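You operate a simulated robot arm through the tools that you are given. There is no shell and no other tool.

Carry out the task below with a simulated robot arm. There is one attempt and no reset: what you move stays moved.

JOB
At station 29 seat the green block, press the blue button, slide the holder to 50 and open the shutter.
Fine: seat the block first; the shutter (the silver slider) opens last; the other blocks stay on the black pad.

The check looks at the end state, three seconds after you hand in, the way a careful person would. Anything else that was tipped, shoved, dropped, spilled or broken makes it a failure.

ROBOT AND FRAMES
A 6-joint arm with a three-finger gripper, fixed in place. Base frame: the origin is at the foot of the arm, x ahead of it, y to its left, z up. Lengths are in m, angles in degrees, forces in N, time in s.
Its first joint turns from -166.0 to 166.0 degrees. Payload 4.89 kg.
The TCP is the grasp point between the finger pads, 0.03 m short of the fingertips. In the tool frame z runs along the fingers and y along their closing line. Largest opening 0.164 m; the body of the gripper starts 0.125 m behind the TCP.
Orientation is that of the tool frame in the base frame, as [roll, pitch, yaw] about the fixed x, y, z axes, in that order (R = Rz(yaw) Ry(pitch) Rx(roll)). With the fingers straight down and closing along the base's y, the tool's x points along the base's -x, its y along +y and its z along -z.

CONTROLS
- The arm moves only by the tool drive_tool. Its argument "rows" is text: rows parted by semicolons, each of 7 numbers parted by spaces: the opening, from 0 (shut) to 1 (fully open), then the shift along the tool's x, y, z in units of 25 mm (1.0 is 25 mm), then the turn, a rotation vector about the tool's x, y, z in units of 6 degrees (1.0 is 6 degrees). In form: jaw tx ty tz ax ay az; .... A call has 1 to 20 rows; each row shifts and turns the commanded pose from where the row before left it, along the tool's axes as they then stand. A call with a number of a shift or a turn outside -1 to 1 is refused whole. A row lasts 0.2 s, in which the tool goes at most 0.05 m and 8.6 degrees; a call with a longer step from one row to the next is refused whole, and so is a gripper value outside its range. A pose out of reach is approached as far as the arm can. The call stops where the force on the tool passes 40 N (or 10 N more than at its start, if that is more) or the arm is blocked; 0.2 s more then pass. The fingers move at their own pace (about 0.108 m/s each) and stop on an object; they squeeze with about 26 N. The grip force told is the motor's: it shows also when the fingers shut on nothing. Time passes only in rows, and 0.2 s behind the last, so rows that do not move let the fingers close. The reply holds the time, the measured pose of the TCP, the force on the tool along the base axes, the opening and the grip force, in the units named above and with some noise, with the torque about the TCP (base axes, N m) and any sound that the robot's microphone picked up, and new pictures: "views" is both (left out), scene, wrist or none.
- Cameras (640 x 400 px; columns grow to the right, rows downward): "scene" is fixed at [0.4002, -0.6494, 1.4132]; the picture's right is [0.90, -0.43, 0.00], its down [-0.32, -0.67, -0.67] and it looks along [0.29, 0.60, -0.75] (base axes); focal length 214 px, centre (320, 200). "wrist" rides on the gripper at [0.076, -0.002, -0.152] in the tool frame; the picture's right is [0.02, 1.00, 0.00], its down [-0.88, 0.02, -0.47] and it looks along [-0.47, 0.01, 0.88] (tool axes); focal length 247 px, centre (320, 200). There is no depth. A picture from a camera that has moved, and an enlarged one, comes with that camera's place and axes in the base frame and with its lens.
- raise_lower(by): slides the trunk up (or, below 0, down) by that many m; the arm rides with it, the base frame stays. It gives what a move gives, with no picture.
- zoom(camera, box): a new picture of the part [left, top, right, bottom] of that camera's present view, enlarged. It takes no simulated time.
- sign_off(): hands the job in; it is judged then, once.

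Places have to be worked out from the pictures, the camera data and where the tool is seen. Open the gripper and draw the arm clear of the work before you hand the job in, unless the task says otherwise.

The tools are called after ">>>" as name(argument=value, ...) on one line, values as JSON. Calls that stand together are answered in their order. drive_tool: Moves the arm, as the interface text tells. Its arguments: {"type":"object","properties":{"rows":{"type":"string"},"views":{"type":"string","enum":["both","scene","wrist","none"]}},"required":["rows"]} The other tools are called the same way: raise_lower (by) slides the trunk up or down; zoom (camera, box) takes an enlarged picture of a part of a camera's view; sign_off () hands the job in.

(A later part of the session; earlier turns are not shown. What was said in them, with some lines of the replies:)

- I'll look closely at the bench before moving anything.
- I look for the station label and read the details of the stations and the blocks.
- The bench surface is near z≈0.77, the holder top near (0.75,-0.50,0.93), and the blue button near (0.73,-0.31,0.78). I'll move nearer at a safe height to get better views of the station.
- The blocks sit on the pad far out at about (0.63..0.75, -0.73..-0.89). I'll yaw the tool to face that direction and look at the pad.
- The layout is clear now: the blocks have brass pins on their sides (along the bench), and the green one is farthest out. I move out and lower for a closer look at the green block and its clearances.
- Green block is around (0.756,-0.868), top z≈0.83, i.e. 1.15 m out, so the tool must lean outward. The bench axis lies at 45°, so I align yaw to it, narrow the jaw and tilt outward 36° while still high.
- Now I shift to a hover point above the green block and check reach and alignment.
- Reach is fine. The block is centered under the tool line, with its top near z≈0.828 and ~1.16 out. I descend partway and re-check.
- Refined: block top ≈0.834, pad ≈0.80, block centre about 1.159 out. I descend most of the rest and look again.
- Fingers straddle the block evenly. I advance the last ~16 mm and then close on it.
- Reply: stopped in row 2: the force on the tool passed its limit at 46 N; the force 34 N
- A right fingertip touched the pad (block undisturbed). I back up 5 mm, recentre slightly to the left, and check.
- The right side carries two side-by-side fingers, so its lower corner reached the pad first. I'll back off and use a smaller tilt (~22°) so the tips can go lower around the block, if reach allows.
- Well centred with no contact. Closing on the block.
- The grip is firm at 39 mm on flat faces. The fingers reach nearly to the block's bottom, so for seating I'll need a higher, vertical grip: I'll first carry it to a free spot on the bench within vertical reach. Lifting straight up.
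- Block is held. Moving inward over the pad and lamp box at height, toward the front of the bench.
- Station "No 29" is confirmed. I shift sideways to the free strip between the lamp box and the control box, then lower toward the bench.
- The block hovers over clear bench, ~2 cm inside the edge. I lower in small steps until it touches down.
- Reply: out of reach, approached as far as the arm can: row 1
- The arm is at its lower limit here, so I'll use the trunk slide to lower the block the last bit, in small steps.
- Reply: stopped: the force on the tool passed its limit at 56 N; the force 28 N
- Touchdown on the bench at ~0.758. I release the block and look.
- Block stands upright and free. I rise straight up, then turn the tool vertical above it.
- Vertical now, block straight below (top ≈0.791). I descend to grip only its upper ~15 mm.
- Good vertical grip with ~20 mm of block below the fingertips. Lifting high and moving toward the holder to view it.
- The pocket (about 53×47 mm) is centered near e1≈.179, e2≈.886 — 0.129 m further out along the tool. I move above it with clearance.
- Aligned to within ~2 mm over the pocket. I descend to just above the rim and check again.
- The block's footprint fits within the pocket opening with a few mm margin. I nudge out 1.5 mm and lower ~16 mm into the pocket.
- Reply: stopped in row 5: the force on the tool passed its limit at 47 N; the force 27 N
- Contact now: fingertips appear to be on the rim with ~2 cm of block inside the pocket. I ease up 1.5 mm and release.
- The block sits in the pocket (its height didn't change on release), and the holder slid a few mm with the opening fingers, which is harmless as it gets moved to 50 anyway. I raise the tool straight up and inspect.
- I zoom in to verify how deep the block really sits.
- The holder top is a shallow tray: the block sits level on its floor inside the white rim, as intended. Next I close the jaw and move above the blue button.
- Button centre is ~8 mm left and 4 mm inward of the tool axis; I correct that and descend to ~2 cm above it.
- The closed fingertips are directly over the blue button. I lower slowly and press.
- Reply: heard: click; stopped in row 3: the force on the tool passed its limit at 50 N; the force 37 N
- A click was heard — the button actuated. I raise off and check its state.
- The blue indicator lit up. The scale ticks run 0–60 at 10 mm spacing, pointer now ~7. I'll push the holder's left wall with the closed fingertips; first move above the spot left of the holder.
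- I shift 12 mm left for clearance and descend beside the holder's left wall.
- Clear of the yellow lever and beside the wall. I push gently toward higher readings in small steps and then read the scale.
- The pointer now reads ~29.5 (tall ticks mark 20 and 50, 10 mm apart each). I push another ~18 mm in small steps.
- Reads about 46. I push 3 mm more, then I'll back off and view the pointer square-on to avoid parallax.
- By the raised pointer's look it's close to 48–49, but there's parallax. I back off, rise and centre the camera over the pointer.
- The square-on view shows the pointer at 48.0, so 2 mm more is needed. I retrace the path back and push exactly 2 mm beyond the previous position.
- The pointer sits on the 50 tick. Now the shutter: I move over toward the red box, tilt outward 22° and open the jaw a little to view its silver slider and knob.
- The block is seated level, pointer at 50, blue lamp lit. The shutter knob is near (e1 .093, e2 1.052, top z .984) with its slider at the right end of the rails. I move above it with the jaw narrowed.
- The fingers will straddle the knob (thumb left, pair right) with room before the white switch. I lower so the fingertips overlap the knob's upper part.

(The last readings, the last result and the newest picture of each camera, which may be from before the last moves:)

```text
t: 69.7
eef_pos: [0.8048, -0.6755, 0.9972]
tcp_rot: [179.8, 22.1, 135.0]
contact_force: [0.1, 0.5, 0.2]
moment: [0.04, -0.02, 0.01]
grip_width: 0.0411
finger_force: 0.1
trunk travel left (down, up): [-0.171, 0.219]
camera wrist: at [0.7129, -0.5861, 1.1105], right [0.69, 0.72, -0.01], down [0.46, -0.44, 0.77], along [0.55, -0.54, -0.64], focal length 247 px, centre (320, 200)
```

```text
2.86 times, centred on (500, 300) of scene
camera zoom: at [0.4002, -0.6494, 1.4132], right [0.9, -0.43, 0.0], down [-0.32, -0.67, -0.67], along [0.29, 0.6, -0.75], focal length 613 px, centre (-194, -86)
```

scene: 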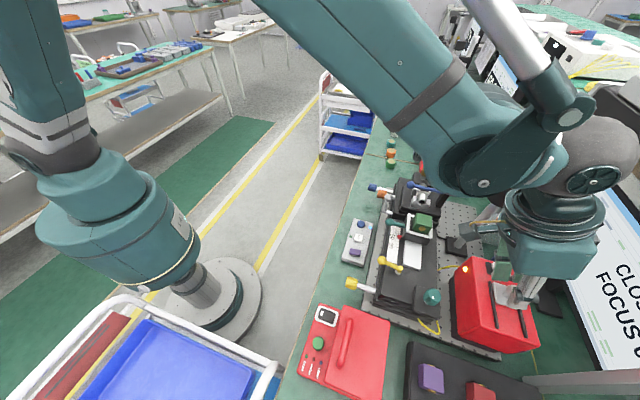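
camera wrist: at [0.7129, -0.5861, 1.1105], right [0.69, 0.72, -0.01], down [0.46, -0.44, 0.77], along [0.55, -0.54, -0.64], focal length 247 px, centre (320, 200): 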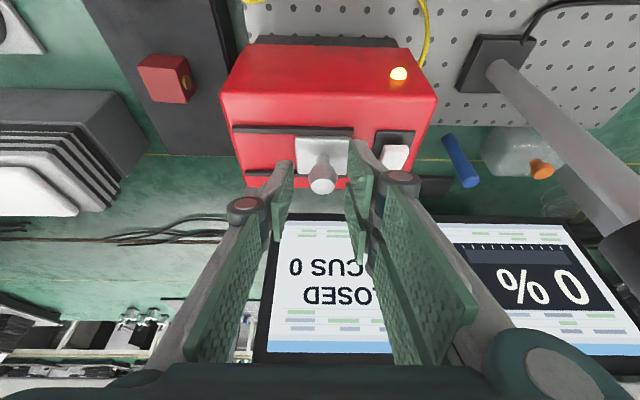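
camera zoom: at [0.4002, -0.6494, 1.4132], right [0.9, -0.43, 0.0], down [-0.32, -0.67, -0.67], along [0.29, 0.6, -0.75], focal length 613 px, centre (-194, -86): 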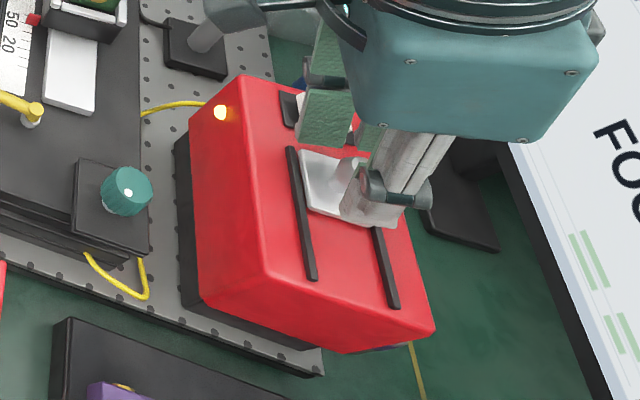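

Straddling the knob with ~14 mm overlap and no contact. I push the slider left along its rails.

>>> drive_tool(rows="0.25 0 -0.3 0 0 0 0;0.25 0 -0.3 0 0 0 0;0.25 0 -0.3 0 0 0 0;0.25 0 -0.3 0 0 0 0;0.25 0 -0.3 0 0 0 0;0.25 0 0 0 0 0 0")

>>> zoom(camera="wrist", box=[240, 60, 420, 240])

>>> zoom(camera="scene", box=[440, 230, 560, 370])

```text
t: 71.1
eef_pos: [0.7798, -0.7022, 0.9961]
tcp_rot: [179.8, 22.1, 135.0]
contact_force: [-0.3, -0.1, -0.8]
moment: [0.0, 0.0, 0.01]
grip_width: 0.0412
finger_force: 0.0
trunk travel left (down, up): [-0.171, 0.219]
camera wrist: at [0.688, -0.6133, 1.1091], right [0.69, 0.72, -0.01], down [0.46, -0.44, 0.77], along [0.55, -0.54, -0.64], focal length 247 px, centre (320, 200)
```

scene: 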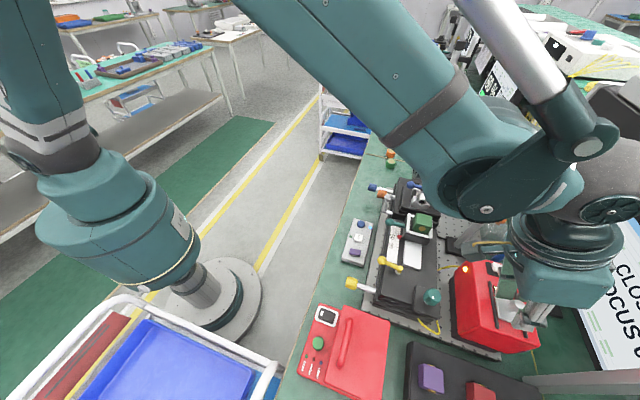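
wrist: 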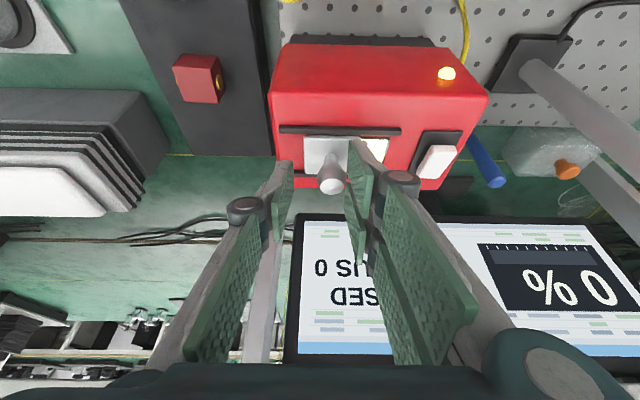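

```text
2.22 times, centred on (330, 150) of wrist
camera zoom: at [0.688, -0.6133, 1.1091], right [0.69, 0.72, -0.01], down [0.46, -0.44, 0.77], along [0.55, -0.54, -0.64], focal length 549 px, centre (298, 311)
```

zoom: 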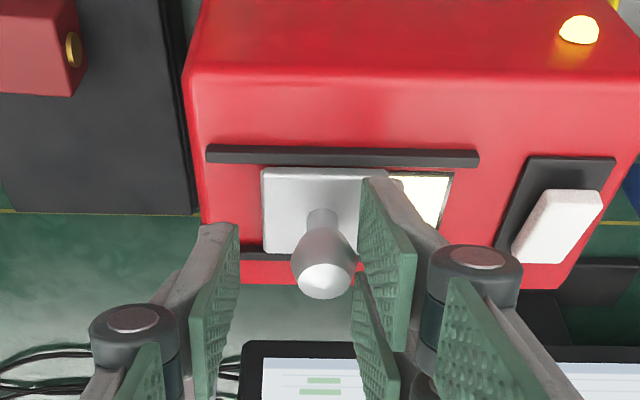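

```text
2.86 times, centred on (500, 300) of scene
camera zoom: at [0.4002, -0.6494, 1.4132], right [0.9, -0.43, 0.0], down [-0.32, -0.67, -0.67], along [0.29, 0.6, -0.75], focal length 613 px, centre (-194, -86)
```

zoom: 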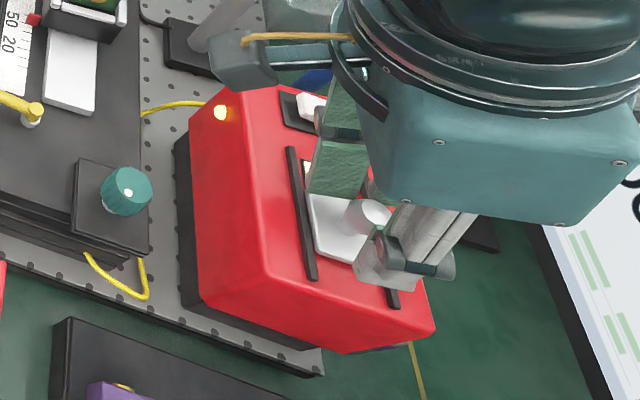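

The slider moves freely and the aperture is being uncovered. I continue to the left stop.

>>> drive_tool(rows="0.25 0 -0.25 0 0 0 0;0.25 0 -0.25 0 0 0 0;0.25 0 -0.2 0 0 0 0;0.25 0 -0.2 0 0 0 0;0.25 0 0 0 0 0 0")

>>> zoom(camera="wrist", box=[240, 60, 420, 240])

>>> zoom(camera="wrist", box=[280, 180, 640, 380])

```text
t: 72.3
eef_pos: [0.7634, -0.7154, 0.9968]
tcp_rot: [179.8, 22.2, 135.1]
contact_force: [19.0, 13.3, 2.8]
moment: [0.4, -0.58, 0.13]
grip_width: 0.05
finger_force: 11.5
trunk travel left (down, up): [-0.171, 0.219]
camera wrist: at [0.6724, -0.6283, 1.1096], right [0.69, 0.72, 0.0], down [0.46, -0.44, 0.77], along [0.55, -0.53, -0.64], focal length 247 px, centre (320, 200)
```

scene: 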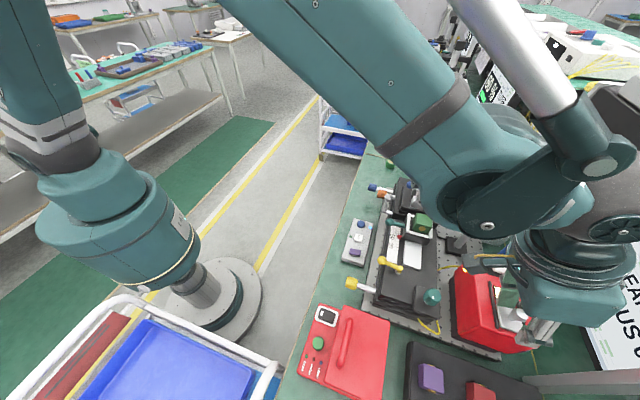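
wrist: 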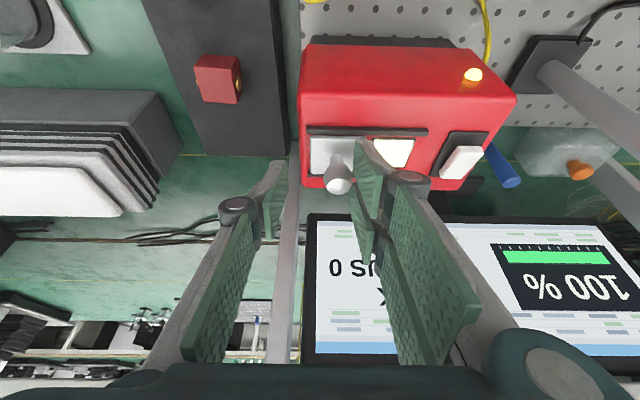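

```text
2.22 times, centred on (330, 150) of wrist
camera zoom: at [0.6724, -0.6283, 1.1096], right [0.69, 0.72, 0.0], down [0.46, -0.44, 0.77], along [0.55, -0.53, -0.64], focal length 549 px, centre (298, 311)
```

zoom: 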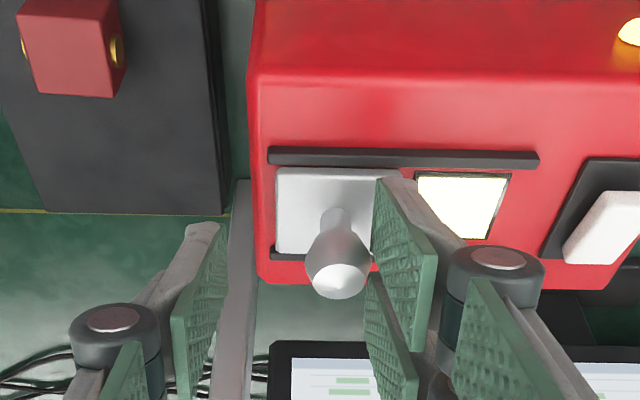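

```text
1.78 times, centred on (460, 280) of wrist
camera zoom: at [0.6724, -0.6283, 1.1096], right [0.69, 0.72, 0.0], down [0.46, -0.44, 0.77], along [0.55, -0.53, -0.64], focal length 439 px, centre (71, 58)
```

zoom: 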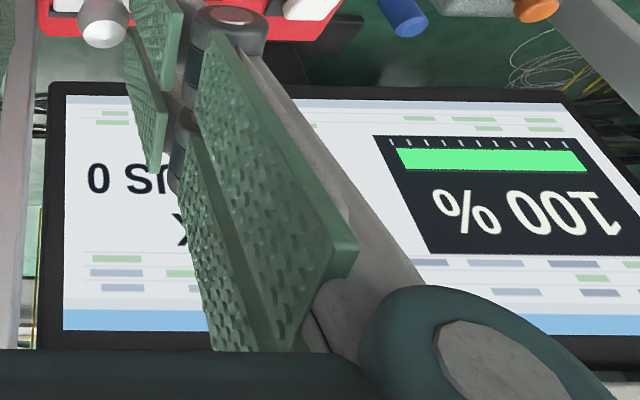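

The display shows 100 % and the shutter is at its stop. I ease off the knob, rise straight up and retreat inward.

>>> drive_tool(rows="0.25 0 0.25 0 0 0 0;0.25 0 0.25 0 0 0 0;0.25 0 0 0 0 0 0;0.25 -0.3746 0 -0.927 0 0 0;0.25 -0.3746 0 -0.927 0 0 0;0.25 -0.3746 0 -0.927 0 0 0;0.25 -0.3746 0 -0.927 0 0 0;0.25 0 0 0 0 0 0")

>>> zoom(camera="wrist", box=[220, 60, 640, 360])

>>> zoom(camera="scene", box=[340, 190, 460, 310])

```text
t: 74.1
eef_pos: [0.7705, -0.7108, 1.0961]
tcp_rot: [179.9, 22.2, 135.0]
contact_force: [-0.2, 0.1, 0.6]
moment: [-0.01, -0.01, 0.01]
grip_width: 0.0409
finger_force: 0.0
trunk travel left (down, up): [-0.171, 0.219]
camera wrist: at [0.6793, -0.6218, 1.2086], right [0.69, 0.72, -0.01], down [0.46, -0.44, 0.77], along [0.55, -0.54, -0.64], focal length 247 px, centre (320, 200)
```

scene: 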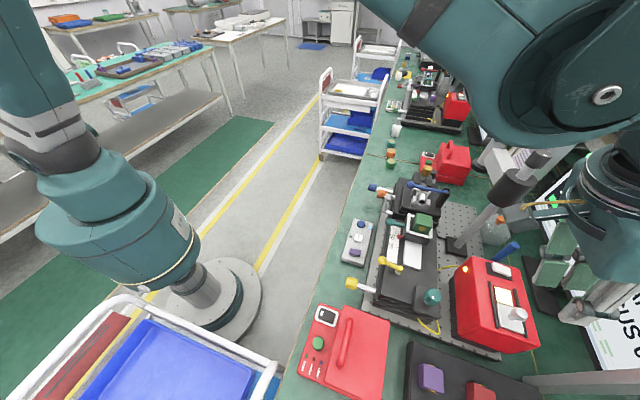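
wrist: 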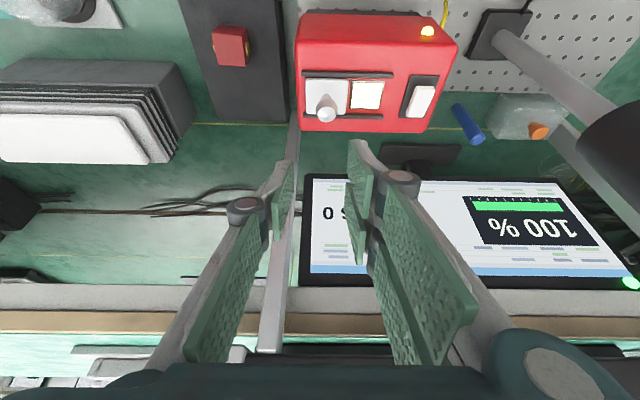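

```text
1.33 times, centred on (430, 210) of wrist
camera zoom: at [0.6793, -0.6218, 1.2086], right [0.69, 0.72, -0.01], down [0.46, -0.44, 0.77], along [0.55, -0.54, -0.64], focal length 329 px, centre (173, 187)
```

zoom: 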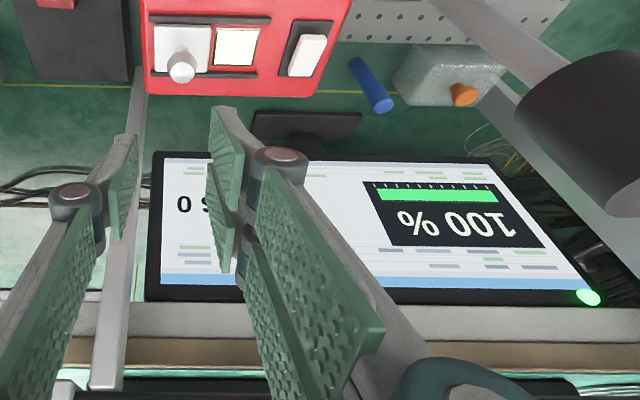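

```text
3.33 times, centred on (400, 250) of scene
camera zoom: at [0.4002, -0.6494, 1.4132], right [0.9, -0.43, 0.0], down [-0.32, -0.67, -0.67], along [0.29, 0.6, -0.75], focal length 715 px, centre (53, 33)
```

zoom: 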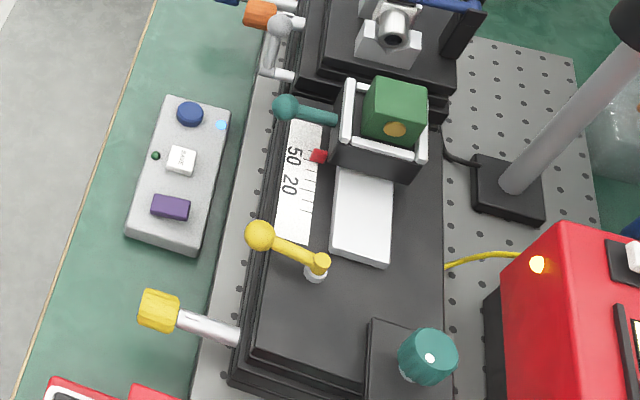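

All functions show correct. I retreat inward and take one more look at the block and pointer from the front.

>>> drive_tool(rows="0.4 0.927 0 -0.3746 0 0 0;0.4 0.927 0 -0.3746 0 0 0;0.4 0.927 0 -0.3746 0 0 0;0.4 0.927 0 -0.3746 0 0 0;0.4 0.927 0 -0.3746 0 0 0;0.4 0.927 0 -0.3746 0 0 0;0.4 0.927 0 -0.3746 0 0 0;0.4 0.927 0 -0.3746 0 0 0;0.4 0.927 0 -0.3746 0 0 0;0.4 0.927 0 -0.3746 0 0 0;0.4 0.927 0 -0.3746 0 0 0;0.6 0.927 0 -0.3746 0 0 0;0.8 0 1 0 0 0 0;0.8 0 1 0 0 0 0;1 0 1 0 0 0 0;1 0 1 0 0 0 0;1 0 1 0 0 0 0;1 0 1 0 0 0 0;1 0 0 0 0 0 0")

>>> zoom(camera="wrist", box=[240, 60, 440, 240])

>>> zoom(camera="scene", box=[395, 205, 440, 250])

>>> zoom(camera="scene", box=[380, 230, 640, 400])

```text
t: 78.1
eef_pos: [0.6648, -0.3902, 1.0968]
tcp_rot: [179.9, 22.1, 135.0]
contact_force: [0.0, 0.2, 0.2]
moment: [0.04, 0.0, 0.0]
grip_width: 0.1641
finger_force: 0.1
trunk travel left (down, up): [-0.171, 0.219]
camera wrist: at [0.5735, -0.3013, 1.2098], right [0.69, 0.72, -0.01], down [0.46, -0.44, 0.77], along [0.55, -0.54, -0.64], focal length 247 px, centre (320, 200)
```

scene: 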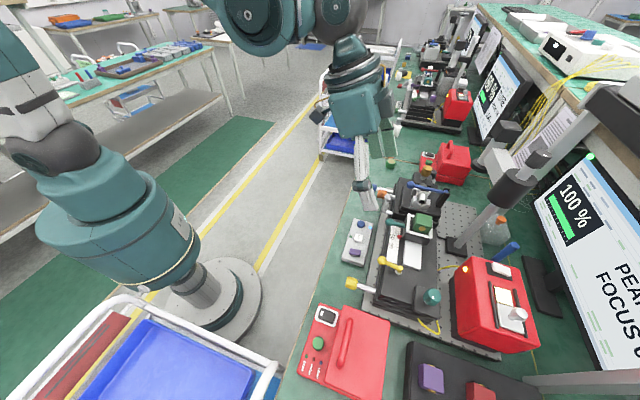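
wrist: 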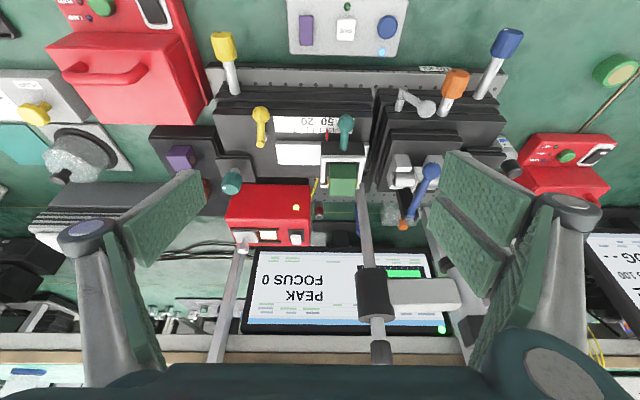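

```text
2.22 times, centred on (340, 150) of wrist
camera zoom: at [0.5735, -0.3013, 1.2098], right [0.69, 0.72, -0.01], down [0.46, -0.44, 0.77], along [0.55, -0.54, -0.64], focal length 549 px, centre (276, 311)
```

zoom: 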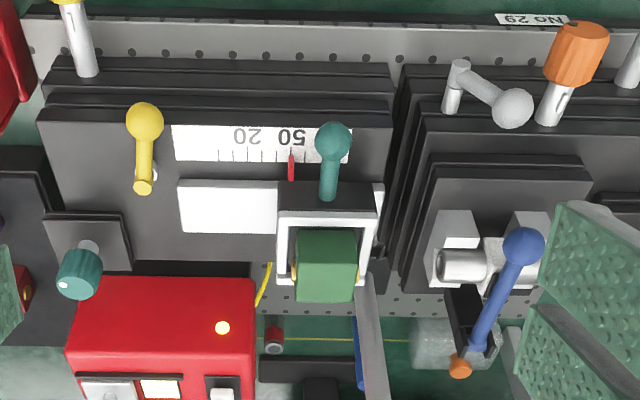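

```text
8.89 times, centred on (418, 228) of scene
camera zoom: at [0.4002, -0.6494, 1.4132], right [0.9, -0.43, 0.0], down [-0.32, -0.67, -0.67], along [0.29, 0.6, -0.75], focal length 1906 px, centre (-547, -44)
```

zoom: 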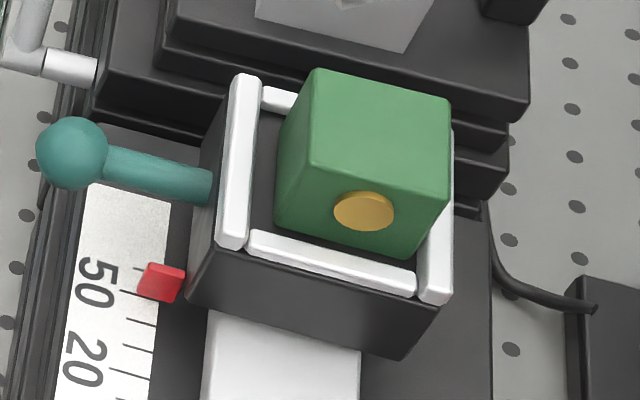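

```text
2.35 times, centred on (510, 315) of scene
camera zoom: at [0.4002, -0.6494, 1.4132], right [0.9, -0.43, 0.0], down [-0.32, -0.67, -0.67], along [0.29, 0.6, -0.75], focal length 505 px, centre (-127, -71)
```

zoom: 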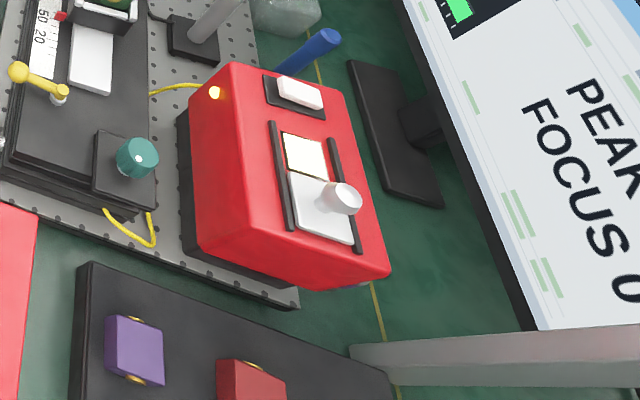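

The monitor reads PEAK 100 %. I want to be sure the block is flat rather than riding on the far rim, so I zoom in further.

>>> zoom(camera="scene", box=[408, 208, 432, 240])

>>> zoom(camera="wrist", box=[320, 130, 380, 210])

```text
12.50 times, centred on (420, 224) of scene
camera zoom: at [0.4002, -0.6494, 1.4132], right [0.9, -0.43, 0.0], down [-0.32, -0.67, -0.67], along [0.29, 0.6, -0.75], focal length 2681 px, centre (-930, -100)
```

zoom: 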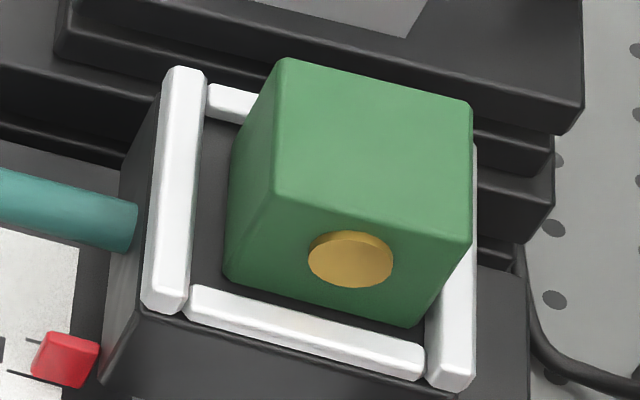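

```text
5.00 times, centred on (350, 170) of wrist
camera zoom: at [0.5735, -0.3013, 1.2098], right [0.69, 0.72, -0.01], down [0.46, -0.44, 0.77], along [0.55, -0.54, -0.64], focal length 1235 px, centre (170, 350)
```

zoom: 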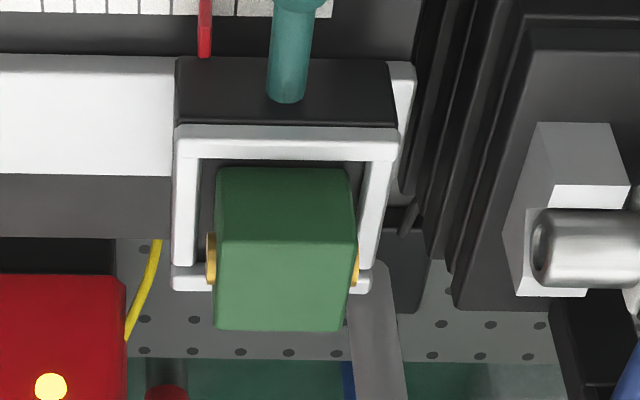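

The block is flat and inside the rim. I draw the arm further clear of the bench before handing in.

>>> drive_tool(rows="1 0.927 0 -0.3746 0 0 0;1 0.927 0 -0.3746 0 0 0;1 0.927 0 -0.3746 0 0 0;1 0.927 0 -0.3746 0 0 0;1 0.927 0 -0.3746 0 0 0;1 0.927 0 -0.3746 0 0 0;1 0.927 0 -0.3746 0 0 0;1 -0.3 0 -0.9 0 0 0;1 0 0 0 0 0 0")

>>> zoom(camera="scene", box=[290, 170, 560, 400])

```text
t: 80.1
eef_pos: [0.5395, -0.2663, 1.1173]
tcp_rot: [179.8, 22.1, 135.0]
contact_force: [-0.2, 0.9, 0.1]
moment: [-0.02, -0.03, 0.01]
grip_width: 0.1641
finger_force: 0.0
trunk travel left (down, up): [-0.171, 0.219]
camera wrist: at [0.4477, -0.1778, 1.2313], right [0.69, 0.72, -0.01], down [0.46, -0.44, 0.77], along [0.55, -0.54, -0.64], focal length 247 px, centre (320, 200)
```

scene: 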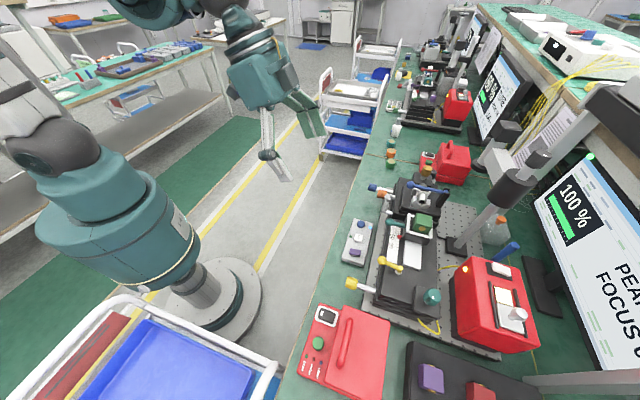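
wrist: 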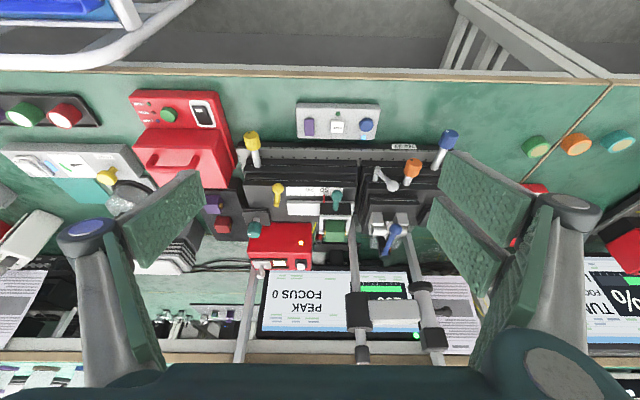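

```text
1.74 times, centred on (425, 285) of scene
camera zoom: at [0.4002, -0.6494, 1.4132], right [0.9, -0.43, 0.0], down [-0.32, -0.67, -0.67], along [0.29, 0.6, -0.75], focal length 373 px, centre (137, 52)
```

zoom: 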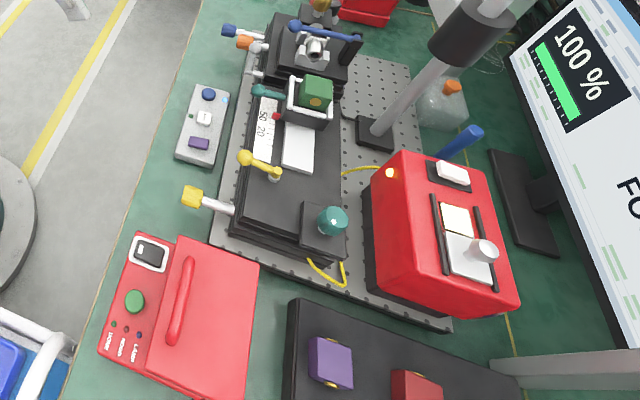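

The green block is seated, the blue lamp is lit, the holder reads 50, and the shutter is open with 100 % PEAK on the monitor. The purple and red blocks are still on the black pad, and the gripper is open and clear of the bench. I'm handing in.

>>> sign_off()

```text
The job is handed in.
```

The job at station 29 is done and handed in. I don't have the check result yet.

- **Green block:** seated first. It sits flat on the holder's floor inside the white rim, about 3 mm toward the far side and turned a couple of degrees.
- **Blue button:** pressed once. I heard a click, and its blue lamp is lit.
- **Holder:** slid to 50. Seen square-on, the pointer sits on the 50 tick.
- **Shutter:** opened last, pushed to its stop. The monitor went from 0 % CLOSED to 100 % PEAK.
- **Other blocks:** the purple and red blocks stayed on the black pad.

- **Resting spot on the bench:** the green block was out of vertical reach on the pad. I set it down briefly on a clear patch of bench so I could grip it higher before seating it.
- **Pad contact:** while I was reaching for it, one fingertip pressed on the pad. Nothing moved.

The gripper is open and the arm is clear of the bench. I saw nothing tipped, dropped or broken.
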